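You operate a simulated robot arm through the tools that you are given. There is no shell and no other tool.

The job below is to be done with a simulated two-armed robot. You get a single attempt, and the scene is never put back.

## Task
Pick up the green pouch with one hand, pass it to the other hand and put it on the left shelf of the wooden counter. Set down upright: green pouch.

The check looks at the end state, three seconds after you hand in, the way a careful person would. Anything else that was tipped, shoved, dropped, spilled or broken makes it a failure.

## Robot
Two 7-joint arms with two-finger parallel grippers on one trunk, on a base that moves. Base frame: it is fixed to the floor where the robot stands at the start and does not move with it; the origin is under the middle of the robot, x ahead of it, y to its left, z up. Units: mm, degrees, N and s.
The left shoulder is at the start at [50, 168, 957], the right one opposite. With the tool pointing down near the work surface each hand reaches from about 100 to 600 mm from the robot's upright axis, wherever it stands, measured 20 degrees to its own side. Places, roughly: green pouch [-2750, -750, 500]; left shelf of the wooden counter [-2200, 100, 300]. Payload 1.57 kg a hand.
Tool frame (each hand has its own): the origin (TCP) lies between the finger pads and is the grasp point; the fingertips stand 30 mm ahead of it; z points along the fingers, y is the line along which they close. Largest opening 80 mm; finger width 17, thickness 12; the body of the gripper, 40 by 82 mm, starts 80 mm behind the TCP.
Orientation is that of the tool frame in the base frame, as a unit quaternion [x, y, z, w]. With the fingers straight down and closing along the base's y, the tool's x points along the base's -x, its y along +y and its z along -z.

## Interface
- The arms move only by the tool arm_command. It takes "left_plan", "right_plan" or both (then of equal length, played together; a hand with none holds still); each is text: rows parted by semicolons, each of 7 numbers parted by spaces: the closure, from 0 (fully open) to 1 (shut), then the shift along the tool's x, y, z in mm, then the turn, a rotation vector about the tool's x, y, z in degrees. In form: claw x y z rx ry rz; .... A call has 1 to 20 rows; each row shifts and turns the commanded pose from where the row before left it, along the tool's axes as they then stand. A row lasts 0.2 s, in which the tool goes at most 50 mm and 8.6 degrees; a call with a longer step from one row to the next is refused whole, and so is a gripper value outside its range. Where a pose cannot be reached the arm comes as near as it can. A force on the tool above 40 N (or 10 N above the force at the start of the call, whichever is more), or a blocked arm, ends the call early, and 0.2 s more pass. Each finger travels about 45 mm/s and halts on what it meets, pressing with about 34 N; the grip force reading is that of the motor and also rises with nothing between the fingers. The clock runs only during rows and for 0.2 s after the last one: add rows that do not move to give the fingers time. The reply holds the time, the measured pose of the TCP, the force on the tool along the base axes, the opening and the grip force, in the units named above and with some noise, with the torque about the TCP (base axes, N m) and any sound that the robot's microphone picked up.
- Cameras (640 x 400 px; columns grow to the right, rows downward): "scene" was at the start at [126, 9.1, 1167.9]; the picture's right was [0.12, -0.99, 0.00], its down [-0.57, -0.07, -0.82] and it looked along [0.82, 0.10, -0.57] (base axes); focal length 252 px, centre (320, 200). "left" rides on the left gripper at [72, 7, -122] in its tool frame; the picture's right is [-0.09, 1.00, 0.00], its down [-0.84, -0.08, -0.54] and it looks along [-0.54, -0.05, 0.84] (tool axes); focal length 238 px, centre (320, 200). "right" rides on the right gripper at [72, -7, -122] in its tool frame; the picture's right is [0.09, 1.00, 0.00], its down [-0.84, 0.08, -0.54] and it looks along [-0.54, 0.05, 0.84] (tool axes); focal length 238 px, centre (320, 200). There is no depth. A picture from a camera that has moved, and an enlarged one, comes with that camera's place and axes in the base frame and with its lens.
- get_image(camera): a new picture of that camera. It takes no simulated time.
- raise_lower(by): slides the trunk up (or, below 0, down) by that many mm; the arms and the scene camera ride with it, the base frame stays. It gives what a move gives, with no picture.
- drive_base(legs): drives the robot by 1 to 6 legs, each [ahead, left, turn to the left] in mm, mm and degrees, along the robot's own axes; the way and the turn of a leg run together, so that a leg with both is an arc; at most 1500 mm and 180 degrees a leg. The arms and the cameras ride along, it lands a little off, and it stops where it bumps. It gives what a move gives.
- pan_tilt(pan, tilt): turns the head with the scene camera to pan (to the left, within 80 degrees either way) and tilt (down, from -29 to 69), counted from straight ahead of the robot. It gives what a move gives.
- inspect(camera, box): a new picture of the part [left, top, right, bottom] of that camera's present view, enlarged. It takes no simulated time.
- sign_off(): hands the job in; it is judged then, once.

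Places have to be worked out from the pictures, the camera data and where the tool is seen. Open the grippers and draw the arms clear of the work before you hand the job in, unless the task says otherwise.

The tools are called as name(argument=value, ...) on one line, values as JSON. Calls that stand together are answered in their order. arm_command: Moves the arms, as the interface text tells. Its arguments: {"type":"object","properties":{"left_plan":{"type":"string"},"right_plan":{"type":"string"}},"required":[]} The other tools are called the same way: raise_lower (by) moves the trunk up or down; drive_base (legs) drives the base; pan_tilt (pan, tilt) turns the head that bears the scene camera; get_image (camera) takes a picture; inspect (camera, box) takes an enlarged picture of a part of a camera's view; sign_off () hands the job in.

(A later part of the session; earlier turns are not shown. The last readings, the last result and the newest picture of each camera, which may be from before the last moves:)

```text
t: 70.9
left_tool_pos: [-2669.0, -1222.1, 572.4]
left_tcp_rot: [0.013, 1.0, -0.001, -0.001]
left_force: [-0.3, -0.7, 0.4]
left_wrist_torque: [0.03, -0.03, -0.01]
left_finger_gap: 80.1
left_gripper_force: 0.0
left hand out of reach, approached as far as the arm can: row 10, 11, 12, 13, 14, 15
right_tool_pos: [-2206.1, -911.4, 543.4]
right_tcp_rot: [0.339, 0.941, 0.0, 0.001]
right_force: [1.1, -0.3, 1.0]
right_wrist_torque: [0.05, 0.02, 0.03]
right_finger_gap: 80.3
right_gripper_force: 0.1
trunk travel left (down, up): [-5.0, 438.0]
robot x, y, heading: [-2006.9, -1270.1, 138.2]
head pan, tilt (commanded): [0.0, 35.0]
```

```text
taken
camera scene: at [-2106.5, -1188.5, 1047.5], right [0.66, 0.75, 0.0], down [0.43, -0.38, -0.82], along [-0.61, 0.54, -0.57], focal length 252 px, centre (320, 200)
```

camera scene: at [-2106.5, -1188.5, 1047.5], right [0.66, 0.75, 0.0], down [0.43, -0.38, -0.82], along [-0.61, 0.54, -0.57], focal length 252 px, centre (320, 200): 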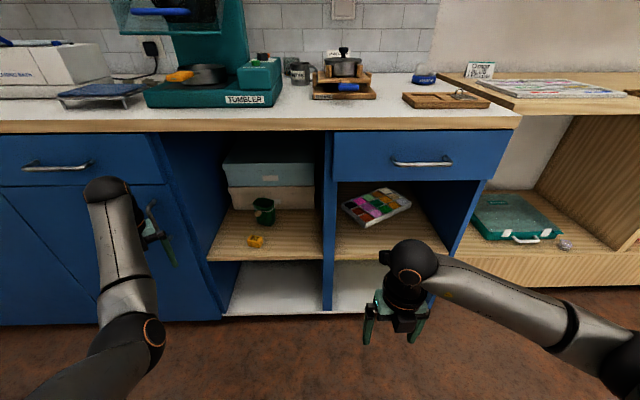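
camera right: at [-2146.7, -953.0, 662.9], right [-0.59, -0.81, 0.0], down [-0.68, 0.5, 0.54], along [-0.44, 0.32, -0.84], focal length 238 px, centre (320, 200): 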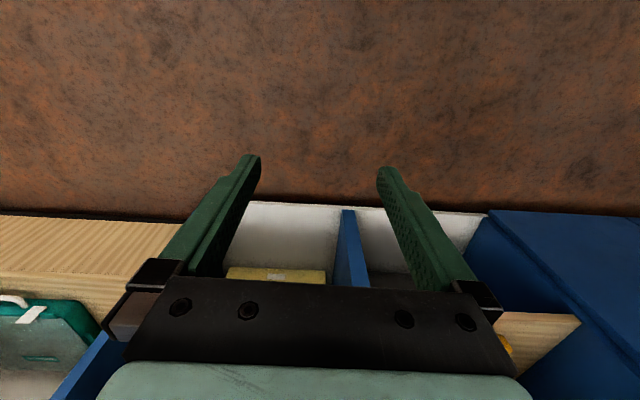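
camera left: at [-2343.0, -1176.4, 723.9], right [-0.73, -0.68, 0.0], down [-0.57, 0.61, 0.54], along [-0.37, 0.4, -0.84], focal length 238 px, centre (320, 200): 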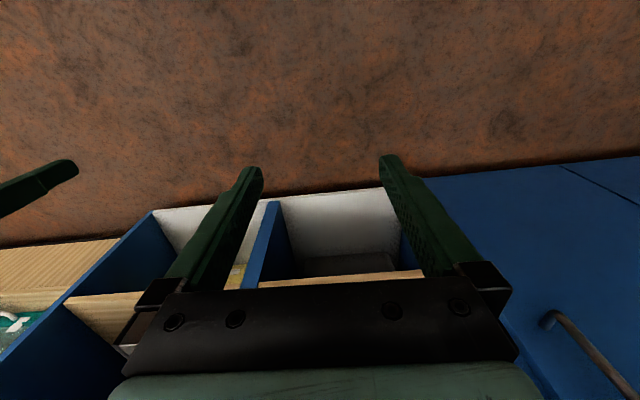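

In this configuration the roll hits its limit near +112°. Since I need the hand pointing forward anyway, I now pitch the left tool forward (turn +68° about tool y) and see how the arm resolves it.

arm_command(left_plan="0 -10 0 0 0 8.5 0; 0 -10 0 0 0 8.5 0; 0 -10 0 0 0 8.5 0; 0 0 0 -10 0 8.5 0; 0 0 0 -10 0 8.5 0; 0 0 0 -10 0 8.5 0; 0 0 0 -10 0 8.5 0; 0 0 0 -10 0 8.5 0; 0 0 0 0 0 0 0; 0 0 0 0 0 0 0")

get_image(camera="scene")

```text
t: 73.1
left_tool_pos: [-2605.8, -1224.7, 604.7]
left_tcp_rot: [0.011, 0.828, 0.007, -0.56]
left_force: [0.7, -0.2, 0.2]
left_wrist_torque: [0.0, -0.01, 0.0]
left_finger_gap: 79.8
left_gripper_force: 0.0
right_tool_pos: [-2205.8, -911.6, 542.7]
right_tcp_rot: [0.339, 0.941, -0.001, 0.001]
right_force: [-0.2, 0.7, 0.1]
right_wrist_torque: [-0.01, -0.01, 0.02]
right_finger_gap: 79.8
right_gripper_force: 0.0
trunk travel left (down, up): [-5.0, 438.0]
robot x, y, heading: [-2012.6, -1271.9, 138.5]
head pan, tilt (commanded): [0.0, 35.0]
```

```text
taken
camera scene: at [-2106.5, -1188.5, 1047.5], right [0.66, 0.75, 0.0], down [0.43, -0.38, -0.82], along [-0.61, 0.54, -0.57], focal length 252 px, centre (320, 200)
```

scene: 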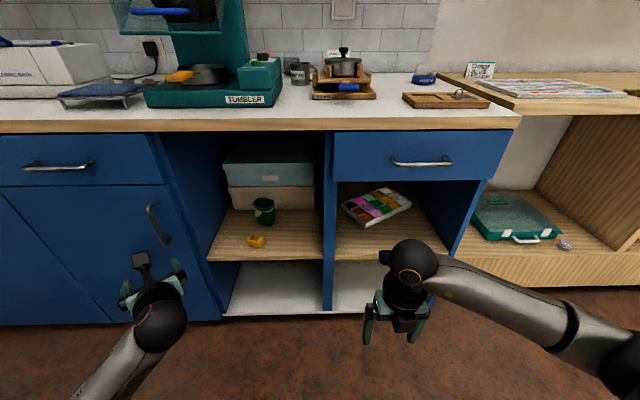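

The left hand now points forward-left (22° below horizontal) with its camera on top and the elbow down — a good configuration. I yaw it 40° to the right so it points straight ahead, then slide it 150 mm to the right.

arm_command(left_plan="0 0 0 0 -7.42 0 2.97; 0 0 0 0 -7.42 0 2.97; 0 0 0 0 -7.42 0 2.97; 0 0 0 0 -7.42 0 2.97; 0 0 0 0 -7.42 0 2.97; 0 0 30 0 0 0 0; 0 0 30 0 0 0 0; 0 0 30 0 0 0 0; 0 0 30 0 0 0 0; 0 0 30 0 0 0 0; 0 0 0 0 0 0 0")

get_image(camera="scene")

```text
t: 75.5
left_tool_pos: [-2506.2, -1114.8, 605.9]
left_tcp_rot: [0.294, 0.775, 0.199, -0.523]
left_force: [-0.1, 0.0, 0.0]
left_wrist_torque: [0.02, 0.0, 0.0]
left_finger_gap: 80.0
left_gripper_force: 0.0
right_tool_pos: [-2206.3, -910.5, 542.7]
right_tcp_rot: [0.338, 0.941, 0.0, 0.0]
right_force: [0.1, -0.6, -0.6]
right_wrist_torque: [0.01, 0.0, 0.0]
right_finger_gap: 79.9
right_gripper_force: 0.0
trunk travel left (down, up): [-5.0, 438.0]
robot x, y, heading: [-2011.8, -1271.6, 138.5]
head pan, tilt (commanded): [0.0, 35.0]
```

```text
taken
camera scene: at [-2106.5, -1188.5, 1047.5], right [0.66, 0.75, 0.0], down [0.43, -0.38, -0.82], along [-0.61, 0.54, -0.57], focal length 252 px, centre (320, 200)
```

scene: 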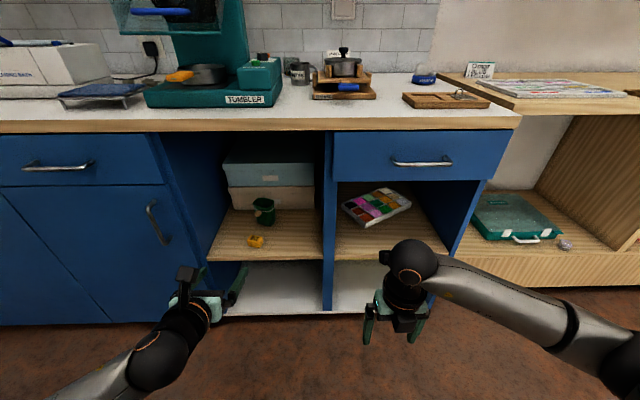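

The left hand is now straight ahead with camera on top at (474 ahead, 210 left, z 606). Now I pitch the right hand forward the same way (+68° about tool y), drawing it slightly back and up.

arm_command(right_plan="0 0 0 0 0 8.5 0; 0 0 0 0 0 8.5 0; 0 0 0 0 0 8.5 0; 0 0 0 0 0 8.5 0; 0 0 0 0 0 8.5 0; 0 0 0 0 0 8.5 0; 0 0 0 0 0 8.5 0; 0 0 0 0 0 8.5 0; 0 0 0 0 0 0 0; 0 0 0 0 0 0 0")

get_image(camera="scene")

```text
t: 77.7
left_tool_pos: [-2505.6, -1115.2, 605.4]
left_tcp_rot: [0.293, 0.775, 0.198, -0.523]
left_force: [0.2, -0.8, -0.7]
left_wrist_torque: [0.04, 0.02, -0.03]
left_finger_gap: 79.9
left_gripper_force: 0.0
right_tool_pos: [-2237.4, -948.7, 572.8]
right_tcp_rot: [0.282, 0.78, 0.191, -0.525]
right_force: [-1.0, 0.1, -0.2]
right_wrist_torque: [0.0, 0.01, 0.02]
right_finger_gap: 79.8
right_gripper_force: 0.1
right hand out of reach, approached as far as the arm can: row 6, 7, 8
trunk travel left (down, up): [-5.0, 438.0]
robot x, y, heading: [-2008.3, -1270.1, 138.4]
head pan, tilt (commanded): [0.0, 35.0]
```

```text
taken
camera scene: at [-2106.5, -1188.5, 1047.5], right [0.66, 0.75, 0.0], down [0.43, -0.38, -0.82], along [-0.61, 0.54, -0.57], focal length 252 px, centre (320, 200)
```

scene: 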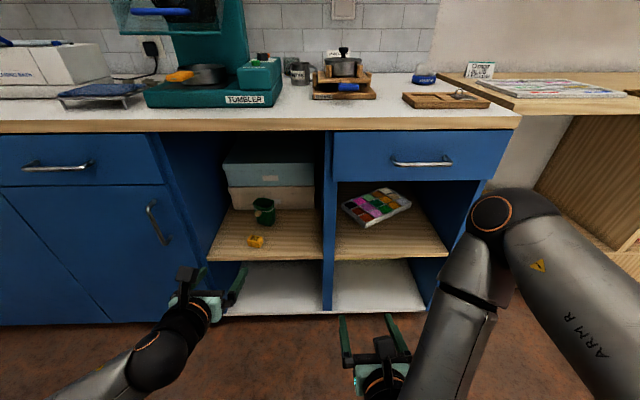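

The right hand now points forward but its elbow is up and forward, and the pose was slightly out of reach (too close in). I extend it forward and to the right to see where the elbow settles.

arm_command(right_plan="0 0 15 10 0 0 0; 0 0 15 10 0 0 0; 0 0 15 10 0 0 0; 0 0 15 10 0 0 0; 0 0 15 10 0 0 0; 0 0 15 10 0 0 0; 0 0 10 10 0 0 0; 0 0 10 10 0 0 0; 0 0 10 10 0 0 0; 0 0 10 10 0 0 0; 0 0 0 0 0 0 0")

get_image(camera="scene")

```text
t: 80.1
left_tool_pos: [-2506.4, -1115.1, 605.4]
left_tcp_rot: [0.294, 0.775, 0.199, -0.523]
left_force: [0.5, 0.2, 0.5]
left_wrist_torque: [-0.01, -0.01, -0.01]
left_finger_gap: 79.9
left_gripper_force: 0.1
right_tool_pos: [-2289.1, -888.8, 606.3]
right_tcp_rot: [0.283, 0.78, 0.192, -0.524]
right_force: [-0.2, 0.4, 0.5]
right_wrist_torque: [-0.01, -0.03, -0.06]
right_finger_gap: 79.9
right_gripper_force: 0.0
right hand out of reach, approached as far as the arm can: row 1, 2, 3, 4, 5, 6, 7, 8, 9, 10
trunk travel left (down, up): [-5.0, 438.0]
robot x, y, heading: [-2009.6, -1275.8, 138.4]
head pan, tilt (commanded): [0.0, 35.0]
```

```text
taken
camera scene: at [-2106.5, -1188.5, 1047.5], right [0.66, 0.75, 0.0], down [0.43, -0.38, -0.82], along [-0.61, 0.54, -0.57], focal length 252 px, centre (320, 200)
```

scene: 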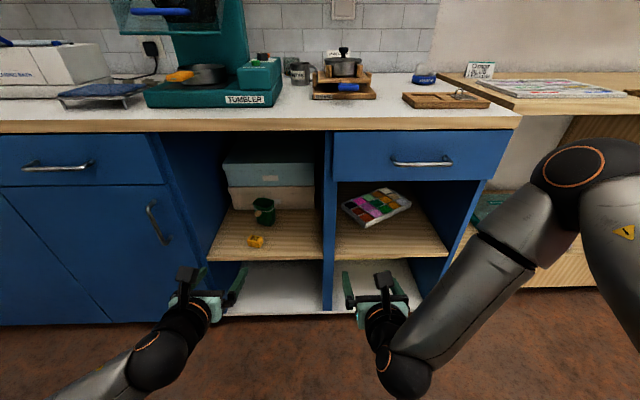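

The right elbow stays up and forward, which won't work under the countertop. I reverse the motion on the right: back, then pitch down again to the straight-down pose.

arm_command(right_plan="0 0 -15 -10 0 0 0; 0 0 -15 -10 0 0 0; 0 0 -15 -10 0 0 0; 0 0 -15 -10 0 0 0; 0 0 -15 -10 0 0 0; 0 0 -15 -10 0 0 0; 0 0 -10 -10 0 -8.5 0; 0 0 -10 -10 0 -8.5 0; 0 0 -10 -10 0 -8.5 0; 0 0 -10 -10 0 -8.5 0; 0 0 0 0 0 -8.5 0; 0 0 0 0 0 -8.5 0; 0 0 0 0 0 -8.5 0; 0 0 0 0 0 -8.5 0; 0 0 0 0 0 0 0; 0 0 0 0 0 0 0")

get_image(camera="scene")

```text
t: 83.5
left_tool_pos: [-2507.3, -1115.9, 606.0]
left_tcp_rot: [0.293, 0.776, 0.198, -0.523]
left_force: [0.5, 0.1, -0.1]
left_wrist_torque: [-0.02, 0.02, 0.0]
left_finger_gap: 80.2
left_gripper_force: 0.1
right_tool_pos: [-2305.2, -1045.1, 652.3]
right_tcp_rot: [0.339, 0.941, 0.0, 0.001]
right_force: [0.3, 0.1, 0.2]
right_wrist_torque: [0.02, 0.03, 0.01]
right_finger_gap: 79.9
right_gripper_force: 0.0
trunk travel left (down, up): [-5.0, 438.0]
robot x, y, heading: [-2014.2, -1270.7, 138.2]
head pan, tilt (commanded): [0.0, 35.0]
```

```text
taken
camera scene: at [-2106.5, -1188.5, 1047.5], right [0.66, 0.75, 0.0], down [0.43, -0.38, -0.82], along [-0.61, 0.54, -0.57], focal length 252 px, centre (320, 200)
```

scene: 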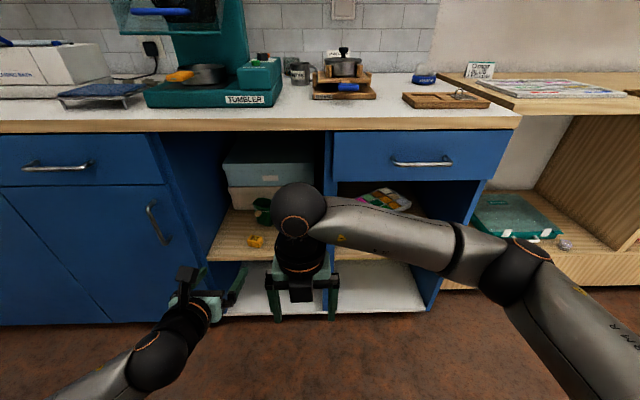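

The right hand is back to straight-down but close in; the failure was likely because it was pitched too near the body. I back the base up 250 mm for free space, then move the right hand out to about (540 ahead, 300 right) before pitching again.

drive_base(legs=[[-250, 0, 0]])

arm_command(right_plan="0 0 35 0 0 0 0; 0 0 35 0 0 0 0; 0 0 35 0 0 0 0; 0 0 35 0 0 0 0; 0 0 35 0 0 0 0; 0 20 35 0 0 0 0; 0 20 35 0 0 0 0; 0 20 35 0 0 0 0; 0 25 30 0 0 0 0; 0 30 15 0 0 0 0; 0 30 0 0 0 0 0; 0 30 0 0 0 0 0; 0 0 0 0 0 0 0")

get_image(camera="scene")

```text
t: 85.3
left_tool_pos: [-2322.7, -1280.1, 604.3]
left_tcp_rot: [0.291, 0.776, 0.197, -0.523]
left_force: [0.0, -0.4, 0.2]
left_wrist_torque: [0.0, 0.04, 0.02]
left_finger_gap: 80.2
left_gripper_force: 0.0
right_tool_pos: [-2121.9, -1209.3, 651.4]
right_tcp_rot: [0.337, 0.941, 0.0, 0.0]
right_force: [1.0, 0.7, 0.4]
right_wrist_torque: [0.01, -0.02, 0.0]
right_finger_gap: 79.9
right_gripper_force: 0.1
trunk travel left (down, up): [-5.0, 438.0]
robot x, y, heading: [-1825.7, -1435.5, 138.6]
head pan, tilt (commanded): [0.0, 35.0]
```

```text
t: 88.1
left_tool_pos: [-2322.8, -1280.5, 605.1]
left_tcp_rot: [0.292, 0.776, 0.198, -0.524]
left_force: [-0.8, -0.6, 0.4]
left_wrist_torque: [-0.02, -0.03, 0.0]
left_finger_gap: 79.9
left_gripper_force: 0.1
right_tool_pos: [-2051.2, -846.0, 650.7]
right_tcp_rot: [0.337, 0.942, 0.001, 0.001]
right_force: [-0.8, 0.1, 0.5]
right_wrist_torque: [-0.01, 0.0, 0.01]
right_finger_gap: 79.9
right_gripper_force: 0.0
trunk travel left (down, up): [-5.0, 438.0]
robot x, y, heading: [-1825.2, -1435.1, 138.4]
head pan, tilt (commanded): [0.0, 35.0]
```

```text
taken
camera scene: at [-1922.7, -1351.5, 1047.5], right [0.66, 0.75, 0.0], down [0.43, -0.38, -0.82], along [-0.62, 0.54, -0.57], focal length 252 px, centre (320, 200)
```

scene: 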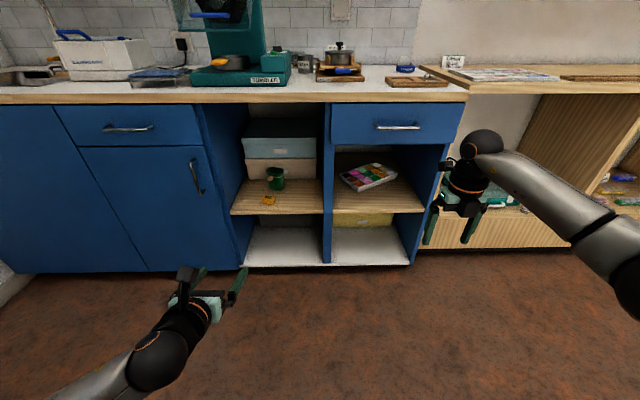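

The right hand is at (560 ahead, 290 right, z 651), well clear. Now I pitch it forward 68°.

arm_command(right_plan="0 0 0 0 0 8.5 0; 0 0 0 0 0 8.5 0; 0 0 0 0 0 8.5 0; 0 0 0 0 0 8.5 0; 0 0 0 0 0 8.5 0; 0 0 0 0 0 8.5 0; 0 0 0 0 0 8.5 0; 0 0 0 0 0 8.5 0; 0 0 0 0 0 0 0; 0 0 0 0 0 0 0")

get_image(camera="scene")

```text
t: 90.3
left_tool_pos: [-2321.8, -1280.2, 604.3]
left_tcp_rot: [0.291, 0.776, 0.197, -0.524]
left_force: [-0.8, 0.0, 0.6]
left_wrist_torque: [-0.03, 0.01, -0.01]
left_finger_gap: 80.1
left_gripper_force: 0.1
right_tool_pos: [-2052.0, -846.1, 652.0]
right_tcp_rot: [0.283, 0.793, 0.181, -0.508]
right_force: [0.5, -0.4, 0.1]
right_wrist_torque: [0.01, -0.04, 0.0]
right_finger_gap: 79.8
right_gripper_force: 0.1
trunk travel left (down, up): [-5.0, 438.0]
robot x, y, heading: [-1823.0, -1435.6, 138.5]
head pan, tilt (commanded): [0.0, 35.0]
```

```text
taken
camera scene: at [-1922.6, -1351.5, 1047.5], right [0.66, 0.75, 0.0], down [0.43, -0.38, -0.82], along [-0.62, 0.54, -0.57], focal length 252 px, centre (320, 200)
```

scene: 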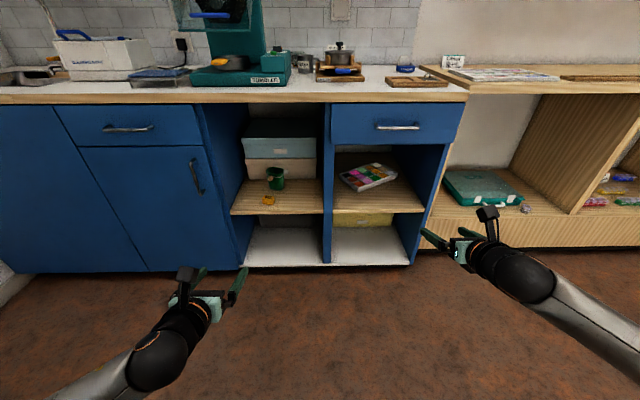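

Both hands now point forward, cameras on top, elbows outward. Let me look closely at the wooden counter's left shelf for free space, and at the pouch again.

pan_tilt(pan=-30, tilt=30)

get_image(camera="scene")

inspect(camera="scene", box=[200, 90, 400, 240])

```text
t: 91.2
left_tool_pos: [-2323.4, -1280.0, 605.7]
left_tcp_rot: [0.291, 0.776, 0.197, -0.523]
left_force: [0.1, 0.0, 0.5]
left_wrist_torque: [-0.02, 0.01, -0.01]
left_finger_gap: 79.9
left_gripper_force: 0.1
right_tool_pos: [-2051.4, -846.9, 650.1]
right_tcp_rot: [0.284, 0.794, 0.181, -0.507]
right_force: [0.0, 0.3, 0.2]
right_wrist_torque: [-0.01, 0.03, -0.03]
right_finger_gap: 80.1
right_gripper_force: 0.1
trunk travel left (down, up): [-5.0, 438.0]
robot x, y, heading: [-1823.3, -1434.2, 138.6]
head pan, tilt (commanded): [-30.0, 30.0]
```

```text
taken
camera scene: at [-1885.6, -1323.9, 1055.3], right [0.95, 0.32, 0.0], down [0.16, -0.47, -0.87], along [-0.28, 0.82, -0.5], focal length 252 px, centre (320, 200)
```

scene: 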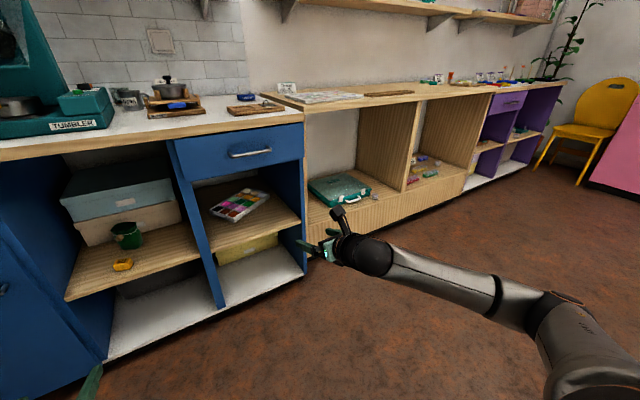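

```text
2.67 times, centred on (300, 165) of scene
camera zoom: at [-1885.6, -1323.9, 1055.3], right [0.95, 0.32, 0.0], down [0.16, -0.47, -0.87], along [-0.28, 0.82, -0.5], focal length 673 px, centre (373, 293)
```

zoom: 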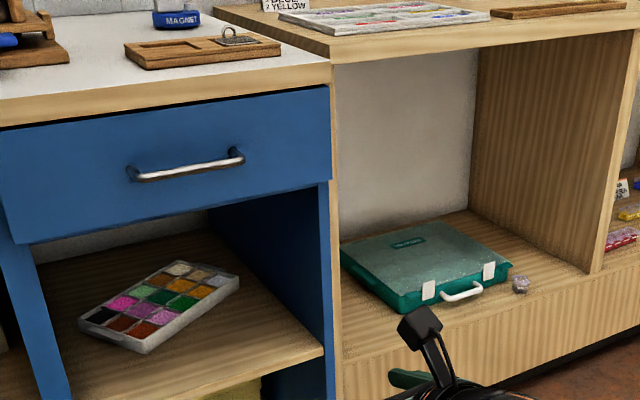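

I'll pick with the left hand (approaching from front-left so the toggle bead sits between the fingers) and take over with the right. First I turn the right hand inward (yaw ≈60° left) and draw it back so it won't touch the counter when I drive up.

arm_command(right_plan="0 0 0 0 7.72 0 -3.59; 0 0 0 0 7.72 0 -3.59; 0 0 0 0 7.72 0 -3.59; 0 0 0 0 7.72 0 -3.59; 0 0 0 0 7.72 0 -3.59; 0 0 0 0 7.72 0 -3.59; 0 0 0 0 7.72 0 -3.59; 0 0 -30 0 0 0 0; 0 0 -30 0 0 0 0; 0 0 -30 0 0 0 0; 0 0 -30 0 0 0 0; 0 0 -30 0 0 0 0; 0 0 -30 0 0 0 0; 0 0 0 0 0 0 0")

pan_tilt(pan=0, tilt=40)

get_image(camera="scene")

```text
t: 94.2
left_tool_pos: [-2322.1, -1280.9, 605.5]
left_tcp_rot: [0.292, 0.776, 0.197, -0.523]
left_force: [0.6, 0.3, -0.6]
left_wrist_torque: [0.01, -0.03, -0.03]
left_finger_gap: 80.0
left_gripper_force: 0.1
right_tool_pos: [-1987.4, -1017.2, 644.7]
right_tcp_rot: [-0.159, 0.821, -0.078, -0.543]
right_force: [0.0, -0.1, 1.2]
right_wrist_torque: [0.04, -0.01, 0.0]
right_finger_gap: 80.0
right_gripper_force: 0.0
trunk travel left (down, up): [-5.0, 438.0]
robot x, y, heading: [-1826.8, -1435.0, 138.8]
head pan, tilt (commanded): [-30.0, 30.0]
```

```text
t: 95.2
left_tool_pos: [-2322.2, -1281.6, 604.6]
left_tcp_rot: [0.291, 0.776, 0.197, -0.524]
left_force: [0.2, -0.1, 0.0]
left_wrist_torque: [0.0, 0.01, -0.02]
left_finger_gap: 80.4
left_gripper_force: 0.1
right_tool_pos: [-1987.7, -1016.8, 644.4]
right_tcp_rot: [-0.159, 0.821, -0.078, -0.543]
right_force: [-0.8, 0.5, 0.7]
right_wrist_torque: [0.0, 0.01, -0.02]
right_finger_gap: 79.8
right_gripper_force: 0.0
trunk travel left (down, up): [-5.0, 438.0]
robot x, y, heading: [-1824.0, -1434.9, 138.7]
head pan, tilt (commanded): [0.0, 40.0]
```

```text
taken
camera scene: at [-1920.3, -1353.4, 1039.9], right [0.66, 0.75, 0.0], down [0.48, -0.42, -0.77], along [-0.58, 0.51, -0.64], focal length 252 px, centre (320, 200)
```

scene: 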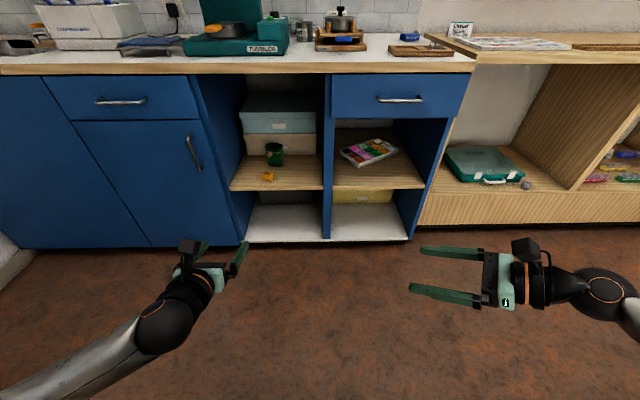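

The right hand is tucked at (399 ahead, 206 right). Now I yaw the left hand 25° to the right and drive 330 mm ahead and 80 mm left to bring the left camera onto the pouch.

arm_command(left_plan="0 0 0 0 -7.73 0 3.11; 0 0 0 0 -7.73 0 3.11; 0 0 0 0 -7.73 0 3.11; 0 0 0 0 0 0 0")

drive_base(legs=[[330, 80, 0]])

get_image(camera="scene")

get_image(camera="left")

```text
t: 96.2
left_tool_pos: [-2323.0, -1280.1, 605.0]
left_tcp_rot: [0.452, 0.694, 0.307, -0.468]
left_force: [0.8, 0.3, 1.2]
left_wrist_torque: [0.01, -0.02, -0.03]
left_finger_gap: 79.8
left_gripper_force: 0.0
right_tool_pos: [-1987.7, -1016.6, 643.4]
right_tcp_rot: [-0.158, 0.821, -0.077, -0.543]
right_force: [0.5, -1.3, 0.0]
right_wrist_torque: [0.02, -0.02, 0.0]
right_finger_gap: 79.9
right_gripper_force: 0.1
trunk travel left (down, up): [-5.0, 438.0]
robot x, y, heading: [-1825.4, -1434.6, 138.5]
head pan, tilt (commanded): [0.0, 40.0]
```

```text
t: 98.4
left_tool_pos: [-2626.2, -1130.9, 606.2]
left_tcp_rot: [0.451, 0.696, 0.305, -0.469]
left_force: [0.2, -0.3, 0.4]
left_wrist_torque: [-0.02, 0.0, 0.02]
left_finger_gap: 80.0
left_gripper_force: 0.1
right_tool_pos: [-2293.0, -864.2, 642.7]
right_tcp_rot: [-0.159, 0.821, -0.078, -0.543]
right_force: [0.4, -0.9, 0.5]
right_wrist_torque: [0.03, 0.0, 0.03]
right_finger_gap: 79.8
right_gripper_force: 0.0
trunk travel left (down, up): [-5.0, 438.0]
robot x, y, heading: [-2131.2, -1281.0, 139.0]
head pan, tilt (commanded): [0.0, 40.0]
```

```text
taken
camera scene: at [-2223.1, -1201.4, 1039.9], right [0.66, 0.75, 0.0], down [0.49, -0.42, -0.77], along [-0.58, 0.5, -0.64], focal length 252 px, centre (320, 200)
```

scene: 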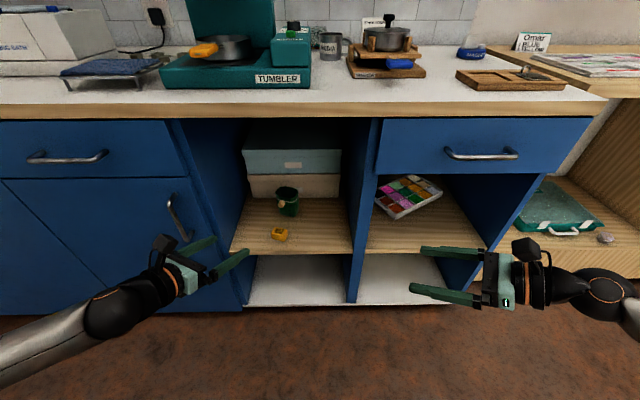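

```text
taken
camera left: at [-2585.1, -1205.2, 718.8], right [0.92, 0.37, -0.08], down [0.26, -0.78, -0.57], along [-0.28, 0.51, -0.81], focal length 238 px, centre (320, 200)
```

left: 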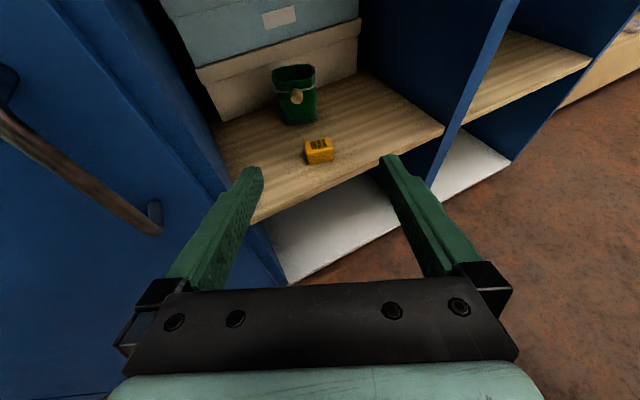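

The left camera now sees the pouch and wax block well. I enlarge both views to measure the pouch.

inspect(camera="left", box=[240, 40, 368, 180])

inspect(camera="scene", box=[230, 160, 350, 260])

```text
2.86 times, centred on (304, 110) of left
camera zoom: at [-2585.1, -1205.2, 718.8], right [0.92, 0.37, -0.08], down [0.26, -0.78, -0.57], along [-0.28, 0.51, -0.81], focal length 681 px, centre (366, 457)
```

zoom: 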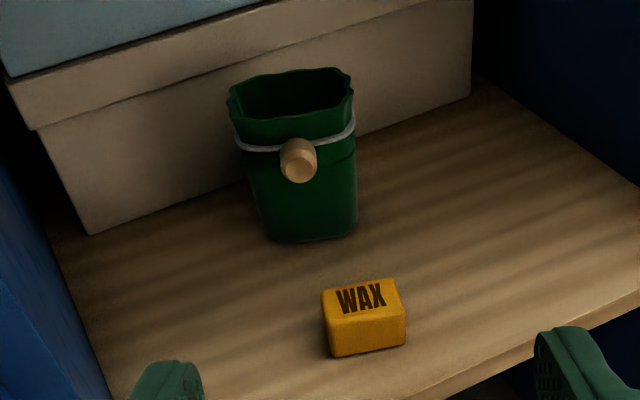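

```text
4.00 times, centred on (290, 210) of scene
camera zoom: at [-2223.1, -1201.4, 1039.9], right [0.66, 0.75, 0.0], down [0.49, -0.42, -0.77], along [-0.58, 0.5, -0.64], focal length 1010 px, centre (440, 160)
```

zoom: 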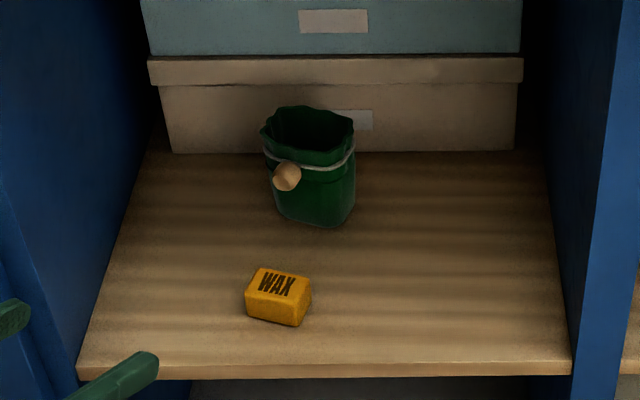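

Triangulating both views: shelf z≈427, pouch centre ≈(-2796, -850), rim z≈520, body about 71 wide × 57 thick, front face normal to azimuth ≈121°, bead centred on that face at z≈502. I set the left hand to azimuth 121° (yaw +7°), lower it to z≈475 and shift it 31 mm right, still in front of the counter.

arm_command(left_plan="0 0 0 0 6.5 0 -2.62; 0 -23.7 6.2 11.3 0 0 0; 0 -23.7 6.2 11.3 0 0 0; 0 -23.7 6.2 11.3 0 0 0; 0 -23.7 6.2 11.3 0 0 0; 0 -23.7 6.2 11.3 0 0 0; 0 0 0 0 0 0 0")

get_image(camera="left")

get_image(camera="scene")

```text
t: 100.0
left_tool_pos: [-2604.5, -1108.3, 473.0]
left_tcp_rot: [0.408, 0.721, 0.277, -0.487]
left_force: [-0.8, 1.6, 0.3]
left_wrist_torque: [-0.04, -0.01, 0.03]
left_finger_gap: 80.2
left_gripper_force: 0.1
right_tool_pos: [-2291.6, -864.3, 643.7]
right_tcp_rot: [-0.16, 0.82, -0.079, -0.543]
right_force: [0.1, -0.4, 0.2]
right_wrist_torque: [-0.01, 0.01, 0.02]
right_finger_gap: 80.2
right_gripper_force: 0.1
trunk travel left (down, up): [-5.0, 438.0]
robot x, y, heading: [-2129.2, -1284.6, 139.0]
head pan, tilt (commanded): [0.0, 40.0]
```

```text
taken
camera left: at [-2554.5, -1176.9, 587.1], right [0.87, 0.48, -0.08], down [0.36, -0.74, -0.57], along [-0.34, 0.47, -0.81], focal length 238 px, centre (320, 200)
```

left: 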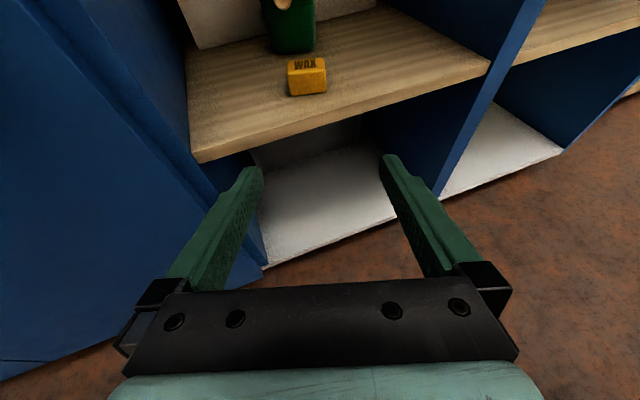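

```text
taken
camera scene: at [-2223.1, -1201.4, 1039.9], right [0.66, 0.75, 0.0], down [0.49, -0.42, -0.77], along [-0.58, 0.5, -0.64], focal length 252 px, centre (320, 200)
```

scene: 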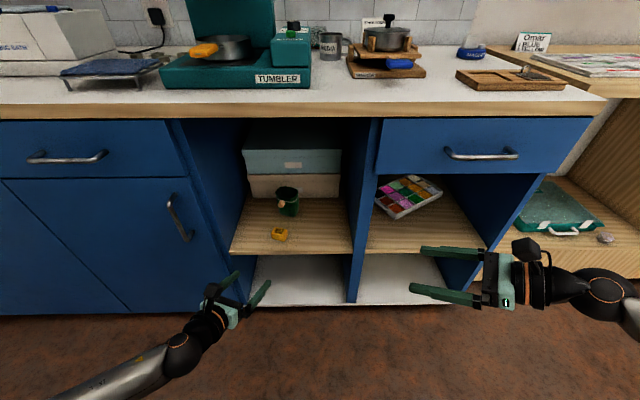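

Left hand is at azimuth 120.9°, z 473, on the approach line. Shelf edge agrees with z≈427. I drive 105 mm ahead so the left hand is at the cubby opening.

drive_base(legs=[[105, 0, 0]])

get_image(camera="left")

get_image(camera="scene")

```text
t: 101.2
left_tool_pos: [-2683.5, -1039.3, 473.2]
left_tcp_rot: [0.408, 0.721, 0.276, -0.487]
left_force: [-0.1, 0.5, -1.0]
left_wrist_torque: [0.02, -0.01, -0.02]
left_finger_gap: 80.0
left_gripper_force: 0.0
right_tool_pos: [-2372.4, -795.9, 643.7]
right_tcp_rot: [-0.16, 0.82, -0.079, -0.543]
right_force: [0.2, 0.6, 0.7]
right_wrist_torque: [0.03, 0.01, 0.02]
right_finger_gap: 80.0
right_gripper_force: 0.1
trunk travel left (down, up): [-5.0, 438.0]
robot x, y, heading: [-2203.2, -1212.5, 139.1]
head pan, tilt (commanded): [0.0, 40.0]
```

```text
taken
camera left: at [-2633.7, -1108.2, 587.5], right [0.87, 0.48, -0.08], down [0.36, -0.74, -0.57], along [-0.34, 0.47, -0.81], focal length 238 px, centre (320, 200)
```

left: 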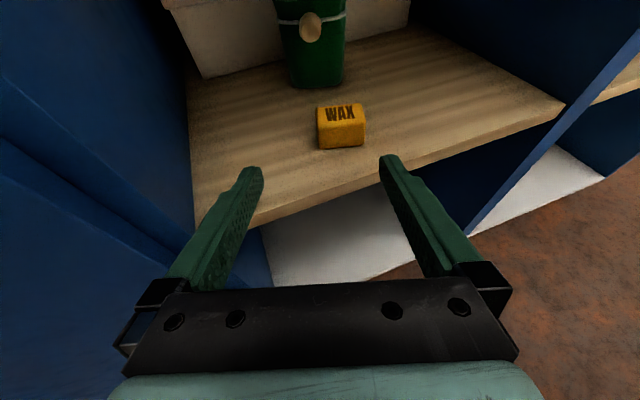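

```text
taken
camera scene: at [-2302.3, -1132.6, 1039.9], right [0.66, 0.76, 0.0], down [0.49, -0.42, -0.77], along [-0.58, 0.5, -0.64], focal length 252 px, centre (320, 200)
```

scene: 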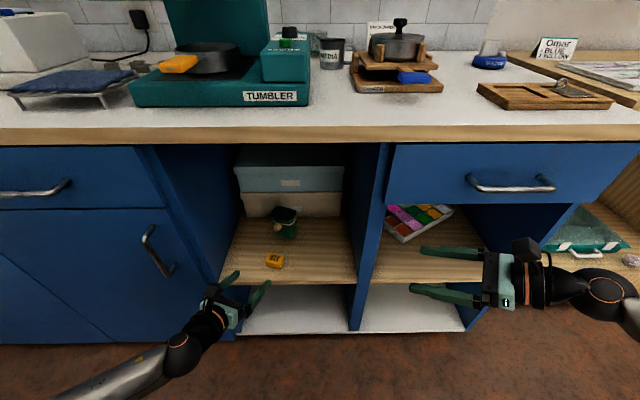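

The alignment looks good: bead and pouch centre lie within ~1 mm of the left tool's axis. I enlarge the left view to verify the pouch's side edges are centred between the fingers.

inspect(camera="left", box=[220, 0, 420, 180])

```text
2.22 times, centred on (320, 90) of left
camera zoom: at [-2633.7, -1108.2, 587.5], right [0.87, 0.48, -0.08], down [0.36, -0.74, -0.57], along [-0.34, 0.47, -0.81], focal length 530 px, centre (320, 444)
```

zoom: 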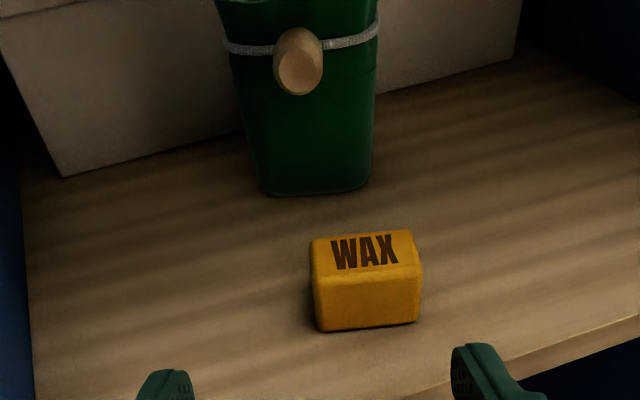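

Sides are at -34/+36 mm: centred within 1 mm, ~5 mm clearance per side. The wax top is at z≈455, close to the right fingertip's path, so I go in 27 mm higher first and advance 110 mm, then check.

arm_command(left_plan="0 25.1 0 -10.1 0 0 0; 0 8.2 0.2 20.4 0 0 0; 0 8.2 0.2 20.4 0 0 0; 0 8.2 0.2 20.4 0 0 0; 0 8.2 0.2 20.4 0 0 0; 0 8.2 0.2 20.4 0 0 0; 0 0 0 0 0 0 0")

get_image(camera="left")

get_image(camera="scene")

```text
t: 102.8
left_tool_pos: [-2740.7, -942.4, 501.6]
left_tcp_rot: [0.407, 0.722, 0.275, -0.487]
left_force: [-0.1, -0.3, 0.0]
left_wrist_torque: [0.02, 0.01, 0.0]
left_finger_gap: 80.1
left_gripper_force: 0.2
right_tool_pos: [-2372.3, -795.9, 642.7]
right_tcp_rot: [-0.161, 0.82, -0.079, -0.543]
right_force: [0.0, -0.1, 0.1]
right_wrist_torque: [0.0, 0.04, 0.03]
right_finger_gap: 80.1
right_gripper_force: 0.1
trunk travel left (down, up): [-5.0, 438.0]
robot x, y, heading: [-2209.3, -1215.7, 139.2]
head pan, tilt (commanded): [0.0, 40.0]
```

```text
taken
camera left: at [-2690.5, -1012.6, 614.5], right [0.87, 0.48, -0.08], down [0.36, -0.74, -0.57], along [-0.34, 0.47, -0.81], focal length 238 px, centre (320, 200)
```

left: 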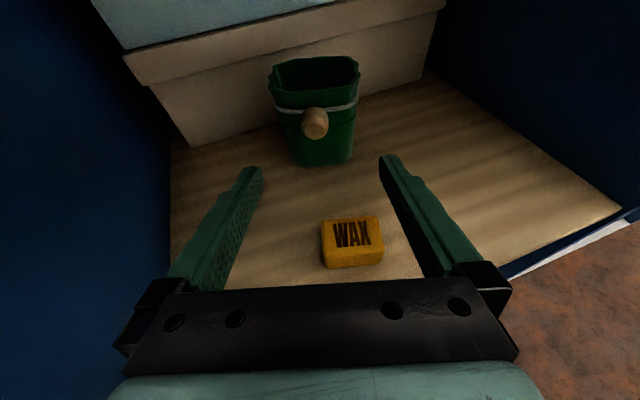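

```text
taken
camera scene: at [-2302.3, -1132.6, 1039.9], right [0.66, 0.76, 0.0], down [0.49, -0.42, -0.77], along [-0.58, 0.5, -0.64], focal length 252 px, centre (320, 200)
```

scene: 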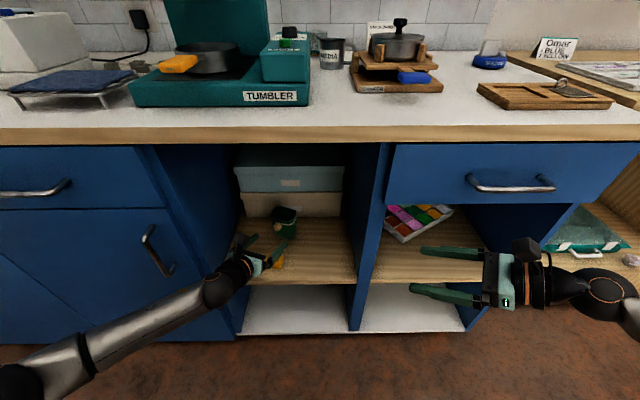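

Great view from just outside the pouch. I enlarge it to refine the pouch's position relative to the fingers.

inspect(camera="left", box=[240, 40, 400, 180])

```text
2.86 times, centred on (320, 110) of left
camera zoom: at [-2690.5, -1012.6, 614.5], right [0.87, 0.48, -0.08], down [0.36, -0.74, -0.57], along [-0.34, 0.47, -0.81], focal length 681 px, centre (320, 457)
```

zoom: 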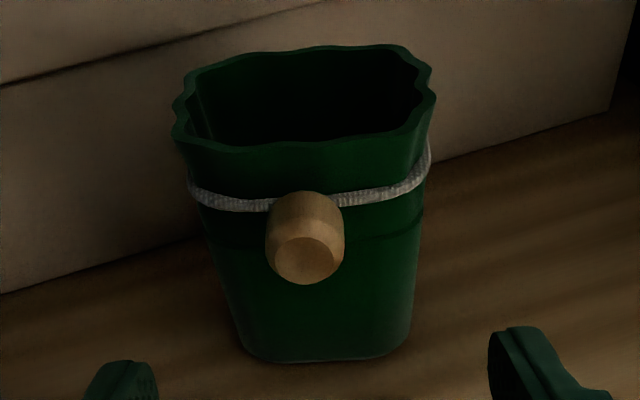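

Now I see the shape clearly: rim 71–74 mm wide, body ~66 mm at grip height, centred within 1 mm, facing the tool squarely; centre about 107 mm ahead of the TCP. I descend to z≈479 while advancing, 105 mm in total, with fingers open.

arm_command(left_plan="0 -1.4 0.1 16.7 0 0 0; 0 -1.4 0.1 16.7 0 0 0; 0 -1.4 0.1 16.7 0 0 0; 0 3.73 0.1 9.28 0 0 0; 0 3.73 0.1 9.28 0 0 0; 0 3.73 0.1 9.28 0 0 0; 0 3.73 0 9.28 0 0 0; 0 3.73 0 9.28 0 0 0; 0 3.73 0 9.28 0 0 0; 0 0 0 0 0 0 0")

get_image(camera="left")

inspect(camera="scene", box=[200, 190, 340, 300])

```text
t: 105.0
left_tool_pos: [-2794.3, -854.7, 477.9]
left_tcp_rot: [0.406, 0.722, 0.275, -0.487]
left_force: [0.3, -0.3, -0.5]
left_wrist_torque: [0.01, -0.01, 0.01]
left_finger_gap: 80.0
left_gripper_force: 0.1
right_tool_pos: [-2371.7, -795.9, 643.6]
right_tcp_rot: [-0.161, 0.82, -0.079, -0.543]
right_force: [-0.5, 0.8, 0.2]
right_wrist_torque: [0.01, -0.02, -0.03]
right_finger_gap: 79.8
right_gripper_force: 0.0
trunk travel left (down, up): [-5.0, 438.0]
robot x, y, heading: [-2207.0, -1215.1, 138.9]
head pan, tilt (commanded): [0.0, 40.0]
```

```text
taken
camera left: at [-2743.5, -924.0, 592.1], right [0.87, 0.48, -0.08], down [0.36, -0.74, -0.57], along [-0.34, 0.47, -0.81], focal length 238 px, centre (320, 200)
```

left: 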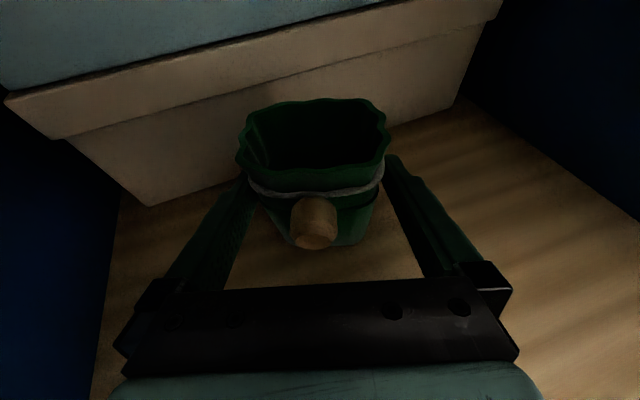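

```text
3.64 times, centred on (270, 245) of scene
camera zoom: at [-2302.3, -1132.6, 1039.9], right [0.66, 0.76, 0.0], down [0.49, -0.42, -0.77], along [-0.58, 0.5, -0.64], focal length 918 px, centre (502, 36)
```

zoom: 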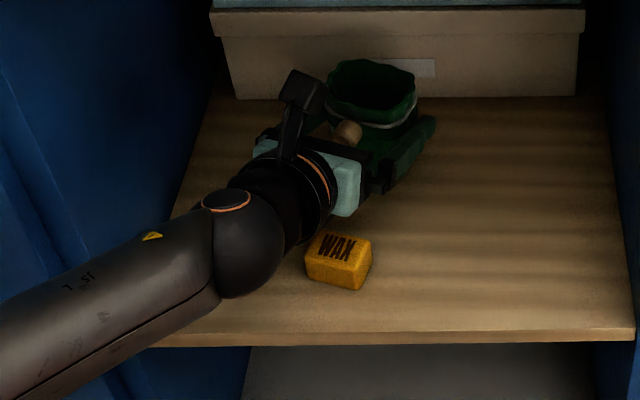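

The TCP sits at the pouch's centre (rim spans -28…+29 mm about it) with a finger on either side and the bead between them. Now I close the left gripper with the arm still.

arm_command(left_plan="0.1 0 0 0 0 0 0; 0.15 0 0 0 0 0 0; 0.2 0 0 0 0 0 0; 0.4 0 0 0 0 0 0; 0.6 0 0 0 0 0 0; 0.6 0 0 0 0 0 0; 0.6 0 0 0 0 0 0; 0.6 0 0 0 0 0 0")

get_image(camera="left")

```text
t: 106.8
left_tool_pos: [-2793.0, -855.4, 477.8]
left_tcp_rot: [0.407, 0.721, 0.276, -0.487]
left_force: [-0.5, -0.7, 0.6]
left_wrist_torque: [0.02, -0.07, -0.04]
left_finger_gap: 71.9
left_gripper_force: 34.1
right_tool_pos: [-2371.7, -797.8, 643.3]
right_tcp_rot: [-0.16, 0.821, -0.079, -0.543]
right_force: [0.4, -0.7, -0.1]
right_wrist_torque: [-0.02, -0.02, 0.01]
right_finger_gap: 80.0
right_gripper_force: 0.0
trunk travel left (down, up): [-5.0, 438.0]
robot x, y, heading: [-2207.1, -1211.1, 139.0]
head pan, tilt (commanded): [0.0, 40.0]
```

```text
taken
camera left: at [-2743.5, -924.3, 592.2], right [0.87, 0.48, -0.08], down [0.36, -0.74, -0.57], along [-0.34, 0.47, -0.81], focal length 238 px, centre (320, 200)
```

left: 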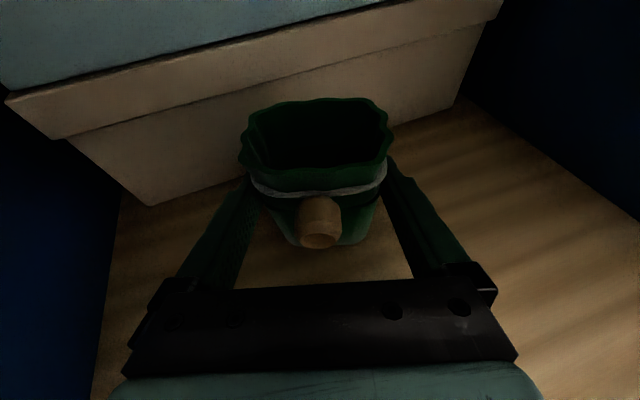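

The left gripper holds at 71.9 mm with 34 N. I lift straight up by 40 mm gently.

arm_command(left_plan="0.6 4.6 0 -1.9 0 0 0; 0.6 4.6 0 -1.9 0 0 0; 0.6 7.4 0 -3 0 0 0; 0.6 7.4 0 -3 0 0 0; 0.6 7.4 0 -3 0 0 0; 0.6 7.4 0 -3 0 0 0; 0.6 0 0 0 0 0 0")

get_image(camera="left")

inspect(camera="scene", box=[200, 180, 340, 290])

```text
t: 108.4
left_tool_pos: [-2792.1, -852.6, 520.1]
left_tcp_rot: [0.406, 0.722, 0.275, -0.487]
left_force: [-0.1, 0.1, 0.0]
left_wrist_torque: [0.01, 0.02, -0.01]
left_finger_gap: 71.9
left_gripper_force: 34.2
right_tool_pos: [-2371.8, -797.2, 643.8]
right_tcp_rot: [-0.16, 0.82, -0.079, -0.543]
right_force: [-0.2, 0.4, -0.3]
right_wrist_torque: [0.0, -0.03, -0.02]
right_finger_gap: 79.9
right_gripper_force: 0.0
trunk travel left (down, up): [-5.0, 438.0]
robot x, y, heading: [-2203.1, -1209.7, 139.1]
head pan, tilt (commanded): [0.0, 40.0]
```

```text
taken
camera left: at [-2742.5, -922.8, 633.1], right [0.87, 0.48, -0.08], down [0.36, -0.74, -0.57], along [-0.34, 0.47, -0.81], focal length 238 px, centre (320, 200)
```

left: 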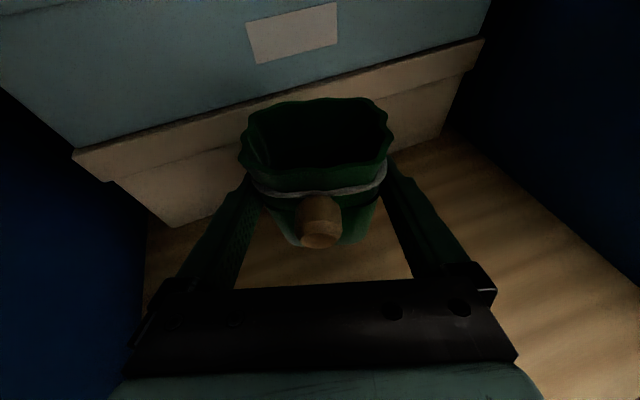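

```text
3.64 times, centred on (270, 235) of scene
camera zoom: at [-2302.3, -1132.6, 1039.9], right [0.66, 0.76, 0.0], down [0.49, -0.42, -0.77], along [-0.58, 0.5, -0.64], focal length 918 px, centre (502, 73)
```

zoom: 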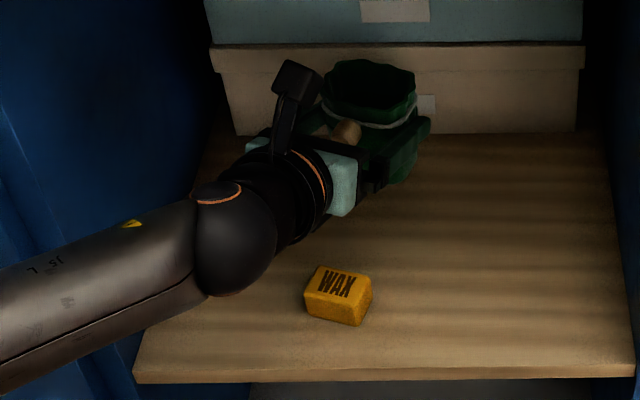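

The pouch is securely lifted, upright. I raise it 20 mm more and retract along the same line out of the cubby.

arm_command(left_plan="0.6 9.3 0 -3.7 0 0 0; 0.6 9.3 0 -3.7 0 0 0; 0.6 -5.6 0 -13.9 0 0 0; 0.6 -8.2 0 -20.4 0 0 0; 0.6 -8.2 0 -20.4 0 0 0; 0.6 -8.2 0 -20.4 0 0 0; 0.6 -8.2 0 -20.4 0 0 0; 0.6 -8.2 0 -20.4 0 0 0; 0.6 -8.2 0 -20.4 0 0 0; 0.6 -8.2 0 -20.4 0 0 0; 0.6 -8.2 0 -20.4 0 0 0; 0.6 -8.2 0 -20.4 0 0 0; 0.6 0 0 0 0 0 0")

get_image(camera="scene")

get_image(camera="left")

```text
t: 111.2
left_tool_pos: [-2683.4, -1036.4, 539.6]
left_tcp_rot: [0.407, 0.722, 0.276, -0.487]
left_force: [-0.4, -0.4, 0.1]
left_wrist_torque: [-0.06, 0.01, 0.0]
left_finger_gap: 71.9
left_gripper_force: 34.2
right_tool_pos: [-2371.7, -795.9, 642.8]
right_tcp_rot: [-0.16, 0.82, -0.078, -0.544]
right_force: [0.1, -0.5, -0.1]
right_wrist_torque: [0.03, 0.01, 0.01]
right_finger_gap: 79.6
right_gripper_force: 0.0
trunk travel left (down, up): [-5.0, 438.0]
robot x, y, heading: [-2208.5, -1214.8, 138.9]
head pan, tilt (commanded): [0.0, 40.0]
```

```text
taken
camera scene: at [-2302.3, -1132.6, 1039.9], right [0.66, 0.75, 0.0], down [0.49, -0.42, -0.77], along [-0.58, 0.5, -0.64], focal length 252 px, centre (320, 200)
```

scene: 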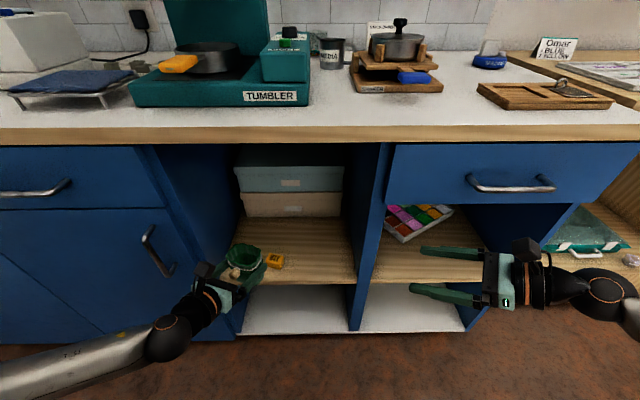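

```text
taken
camera left: at [-2633.4, -1105.4, 653.3], right [0.87, 0.48, -0.08], down [0.36, -0.74, -0.57], along [-0.34, 0.47, -0.81], focal length 238 px, centre (320, 200)
```

left: 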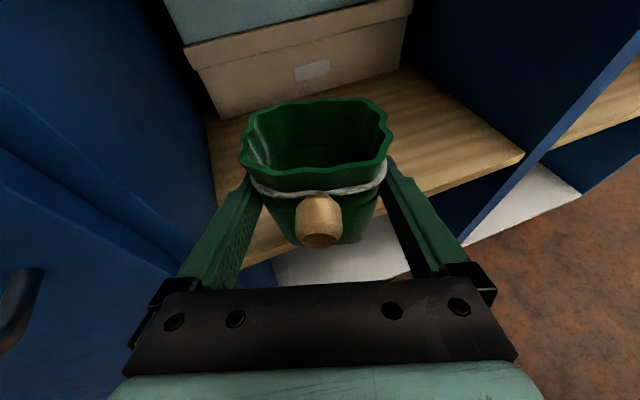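

The pouch is out of the cubby, upright and empty, held firmly. I back the base up 300 mm to get free space for the handover.

drive_base(legs=[[-300, 0, 0]])

get_image(camera="scene")

```text
t: 113.2
left_tool_pos: [-2452.2, -1238.5, 539.4]
left_tcp_rot: [0.407, 0.722, 0.276, -0.487]
left_force: [0.4, -0.3, -0.3]
left_wrist_torque: [-0.03, -0.05, -0.02]
left_finger_gap: 71.4
left_gripper_force: 33.9
right_tool_pos: [-2139.5, -998.7, 643.4]
right_tcp_rot: [-0.161, 0.82, -0.079, -0.543]
right_force: [0.1, 0.4, 0.1]
right_wrist_torque: [0.0, -0.02, 0.03]
right_finger_gap: 80.0
right_gripper_force: 0.0
trunk travel left (down, up): [-5.0, 438.0]
robot x, y, heading: [-1975.0, -1413.7, 139.4]
head pan, tilt (commanded): [0.0, 40.0]
```

```text
taken
camera scene: at [-2070.1, -1334.2, 1039.9], right [0.65, 0.76, 0.0], down [0.49, -0.42, -0.77], along [-0.58, 0.5, -0.64], focal length 252 px, centre (320, 200)
```

scene: 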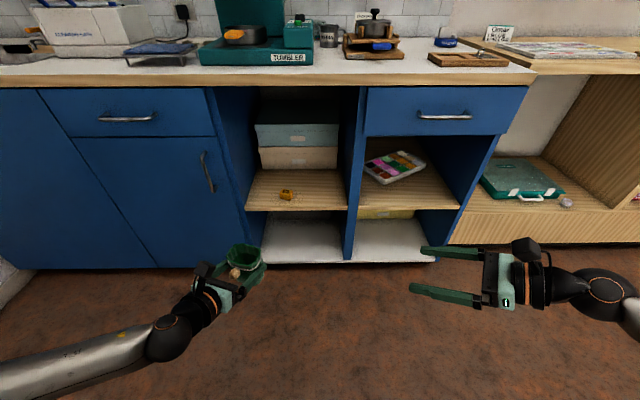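

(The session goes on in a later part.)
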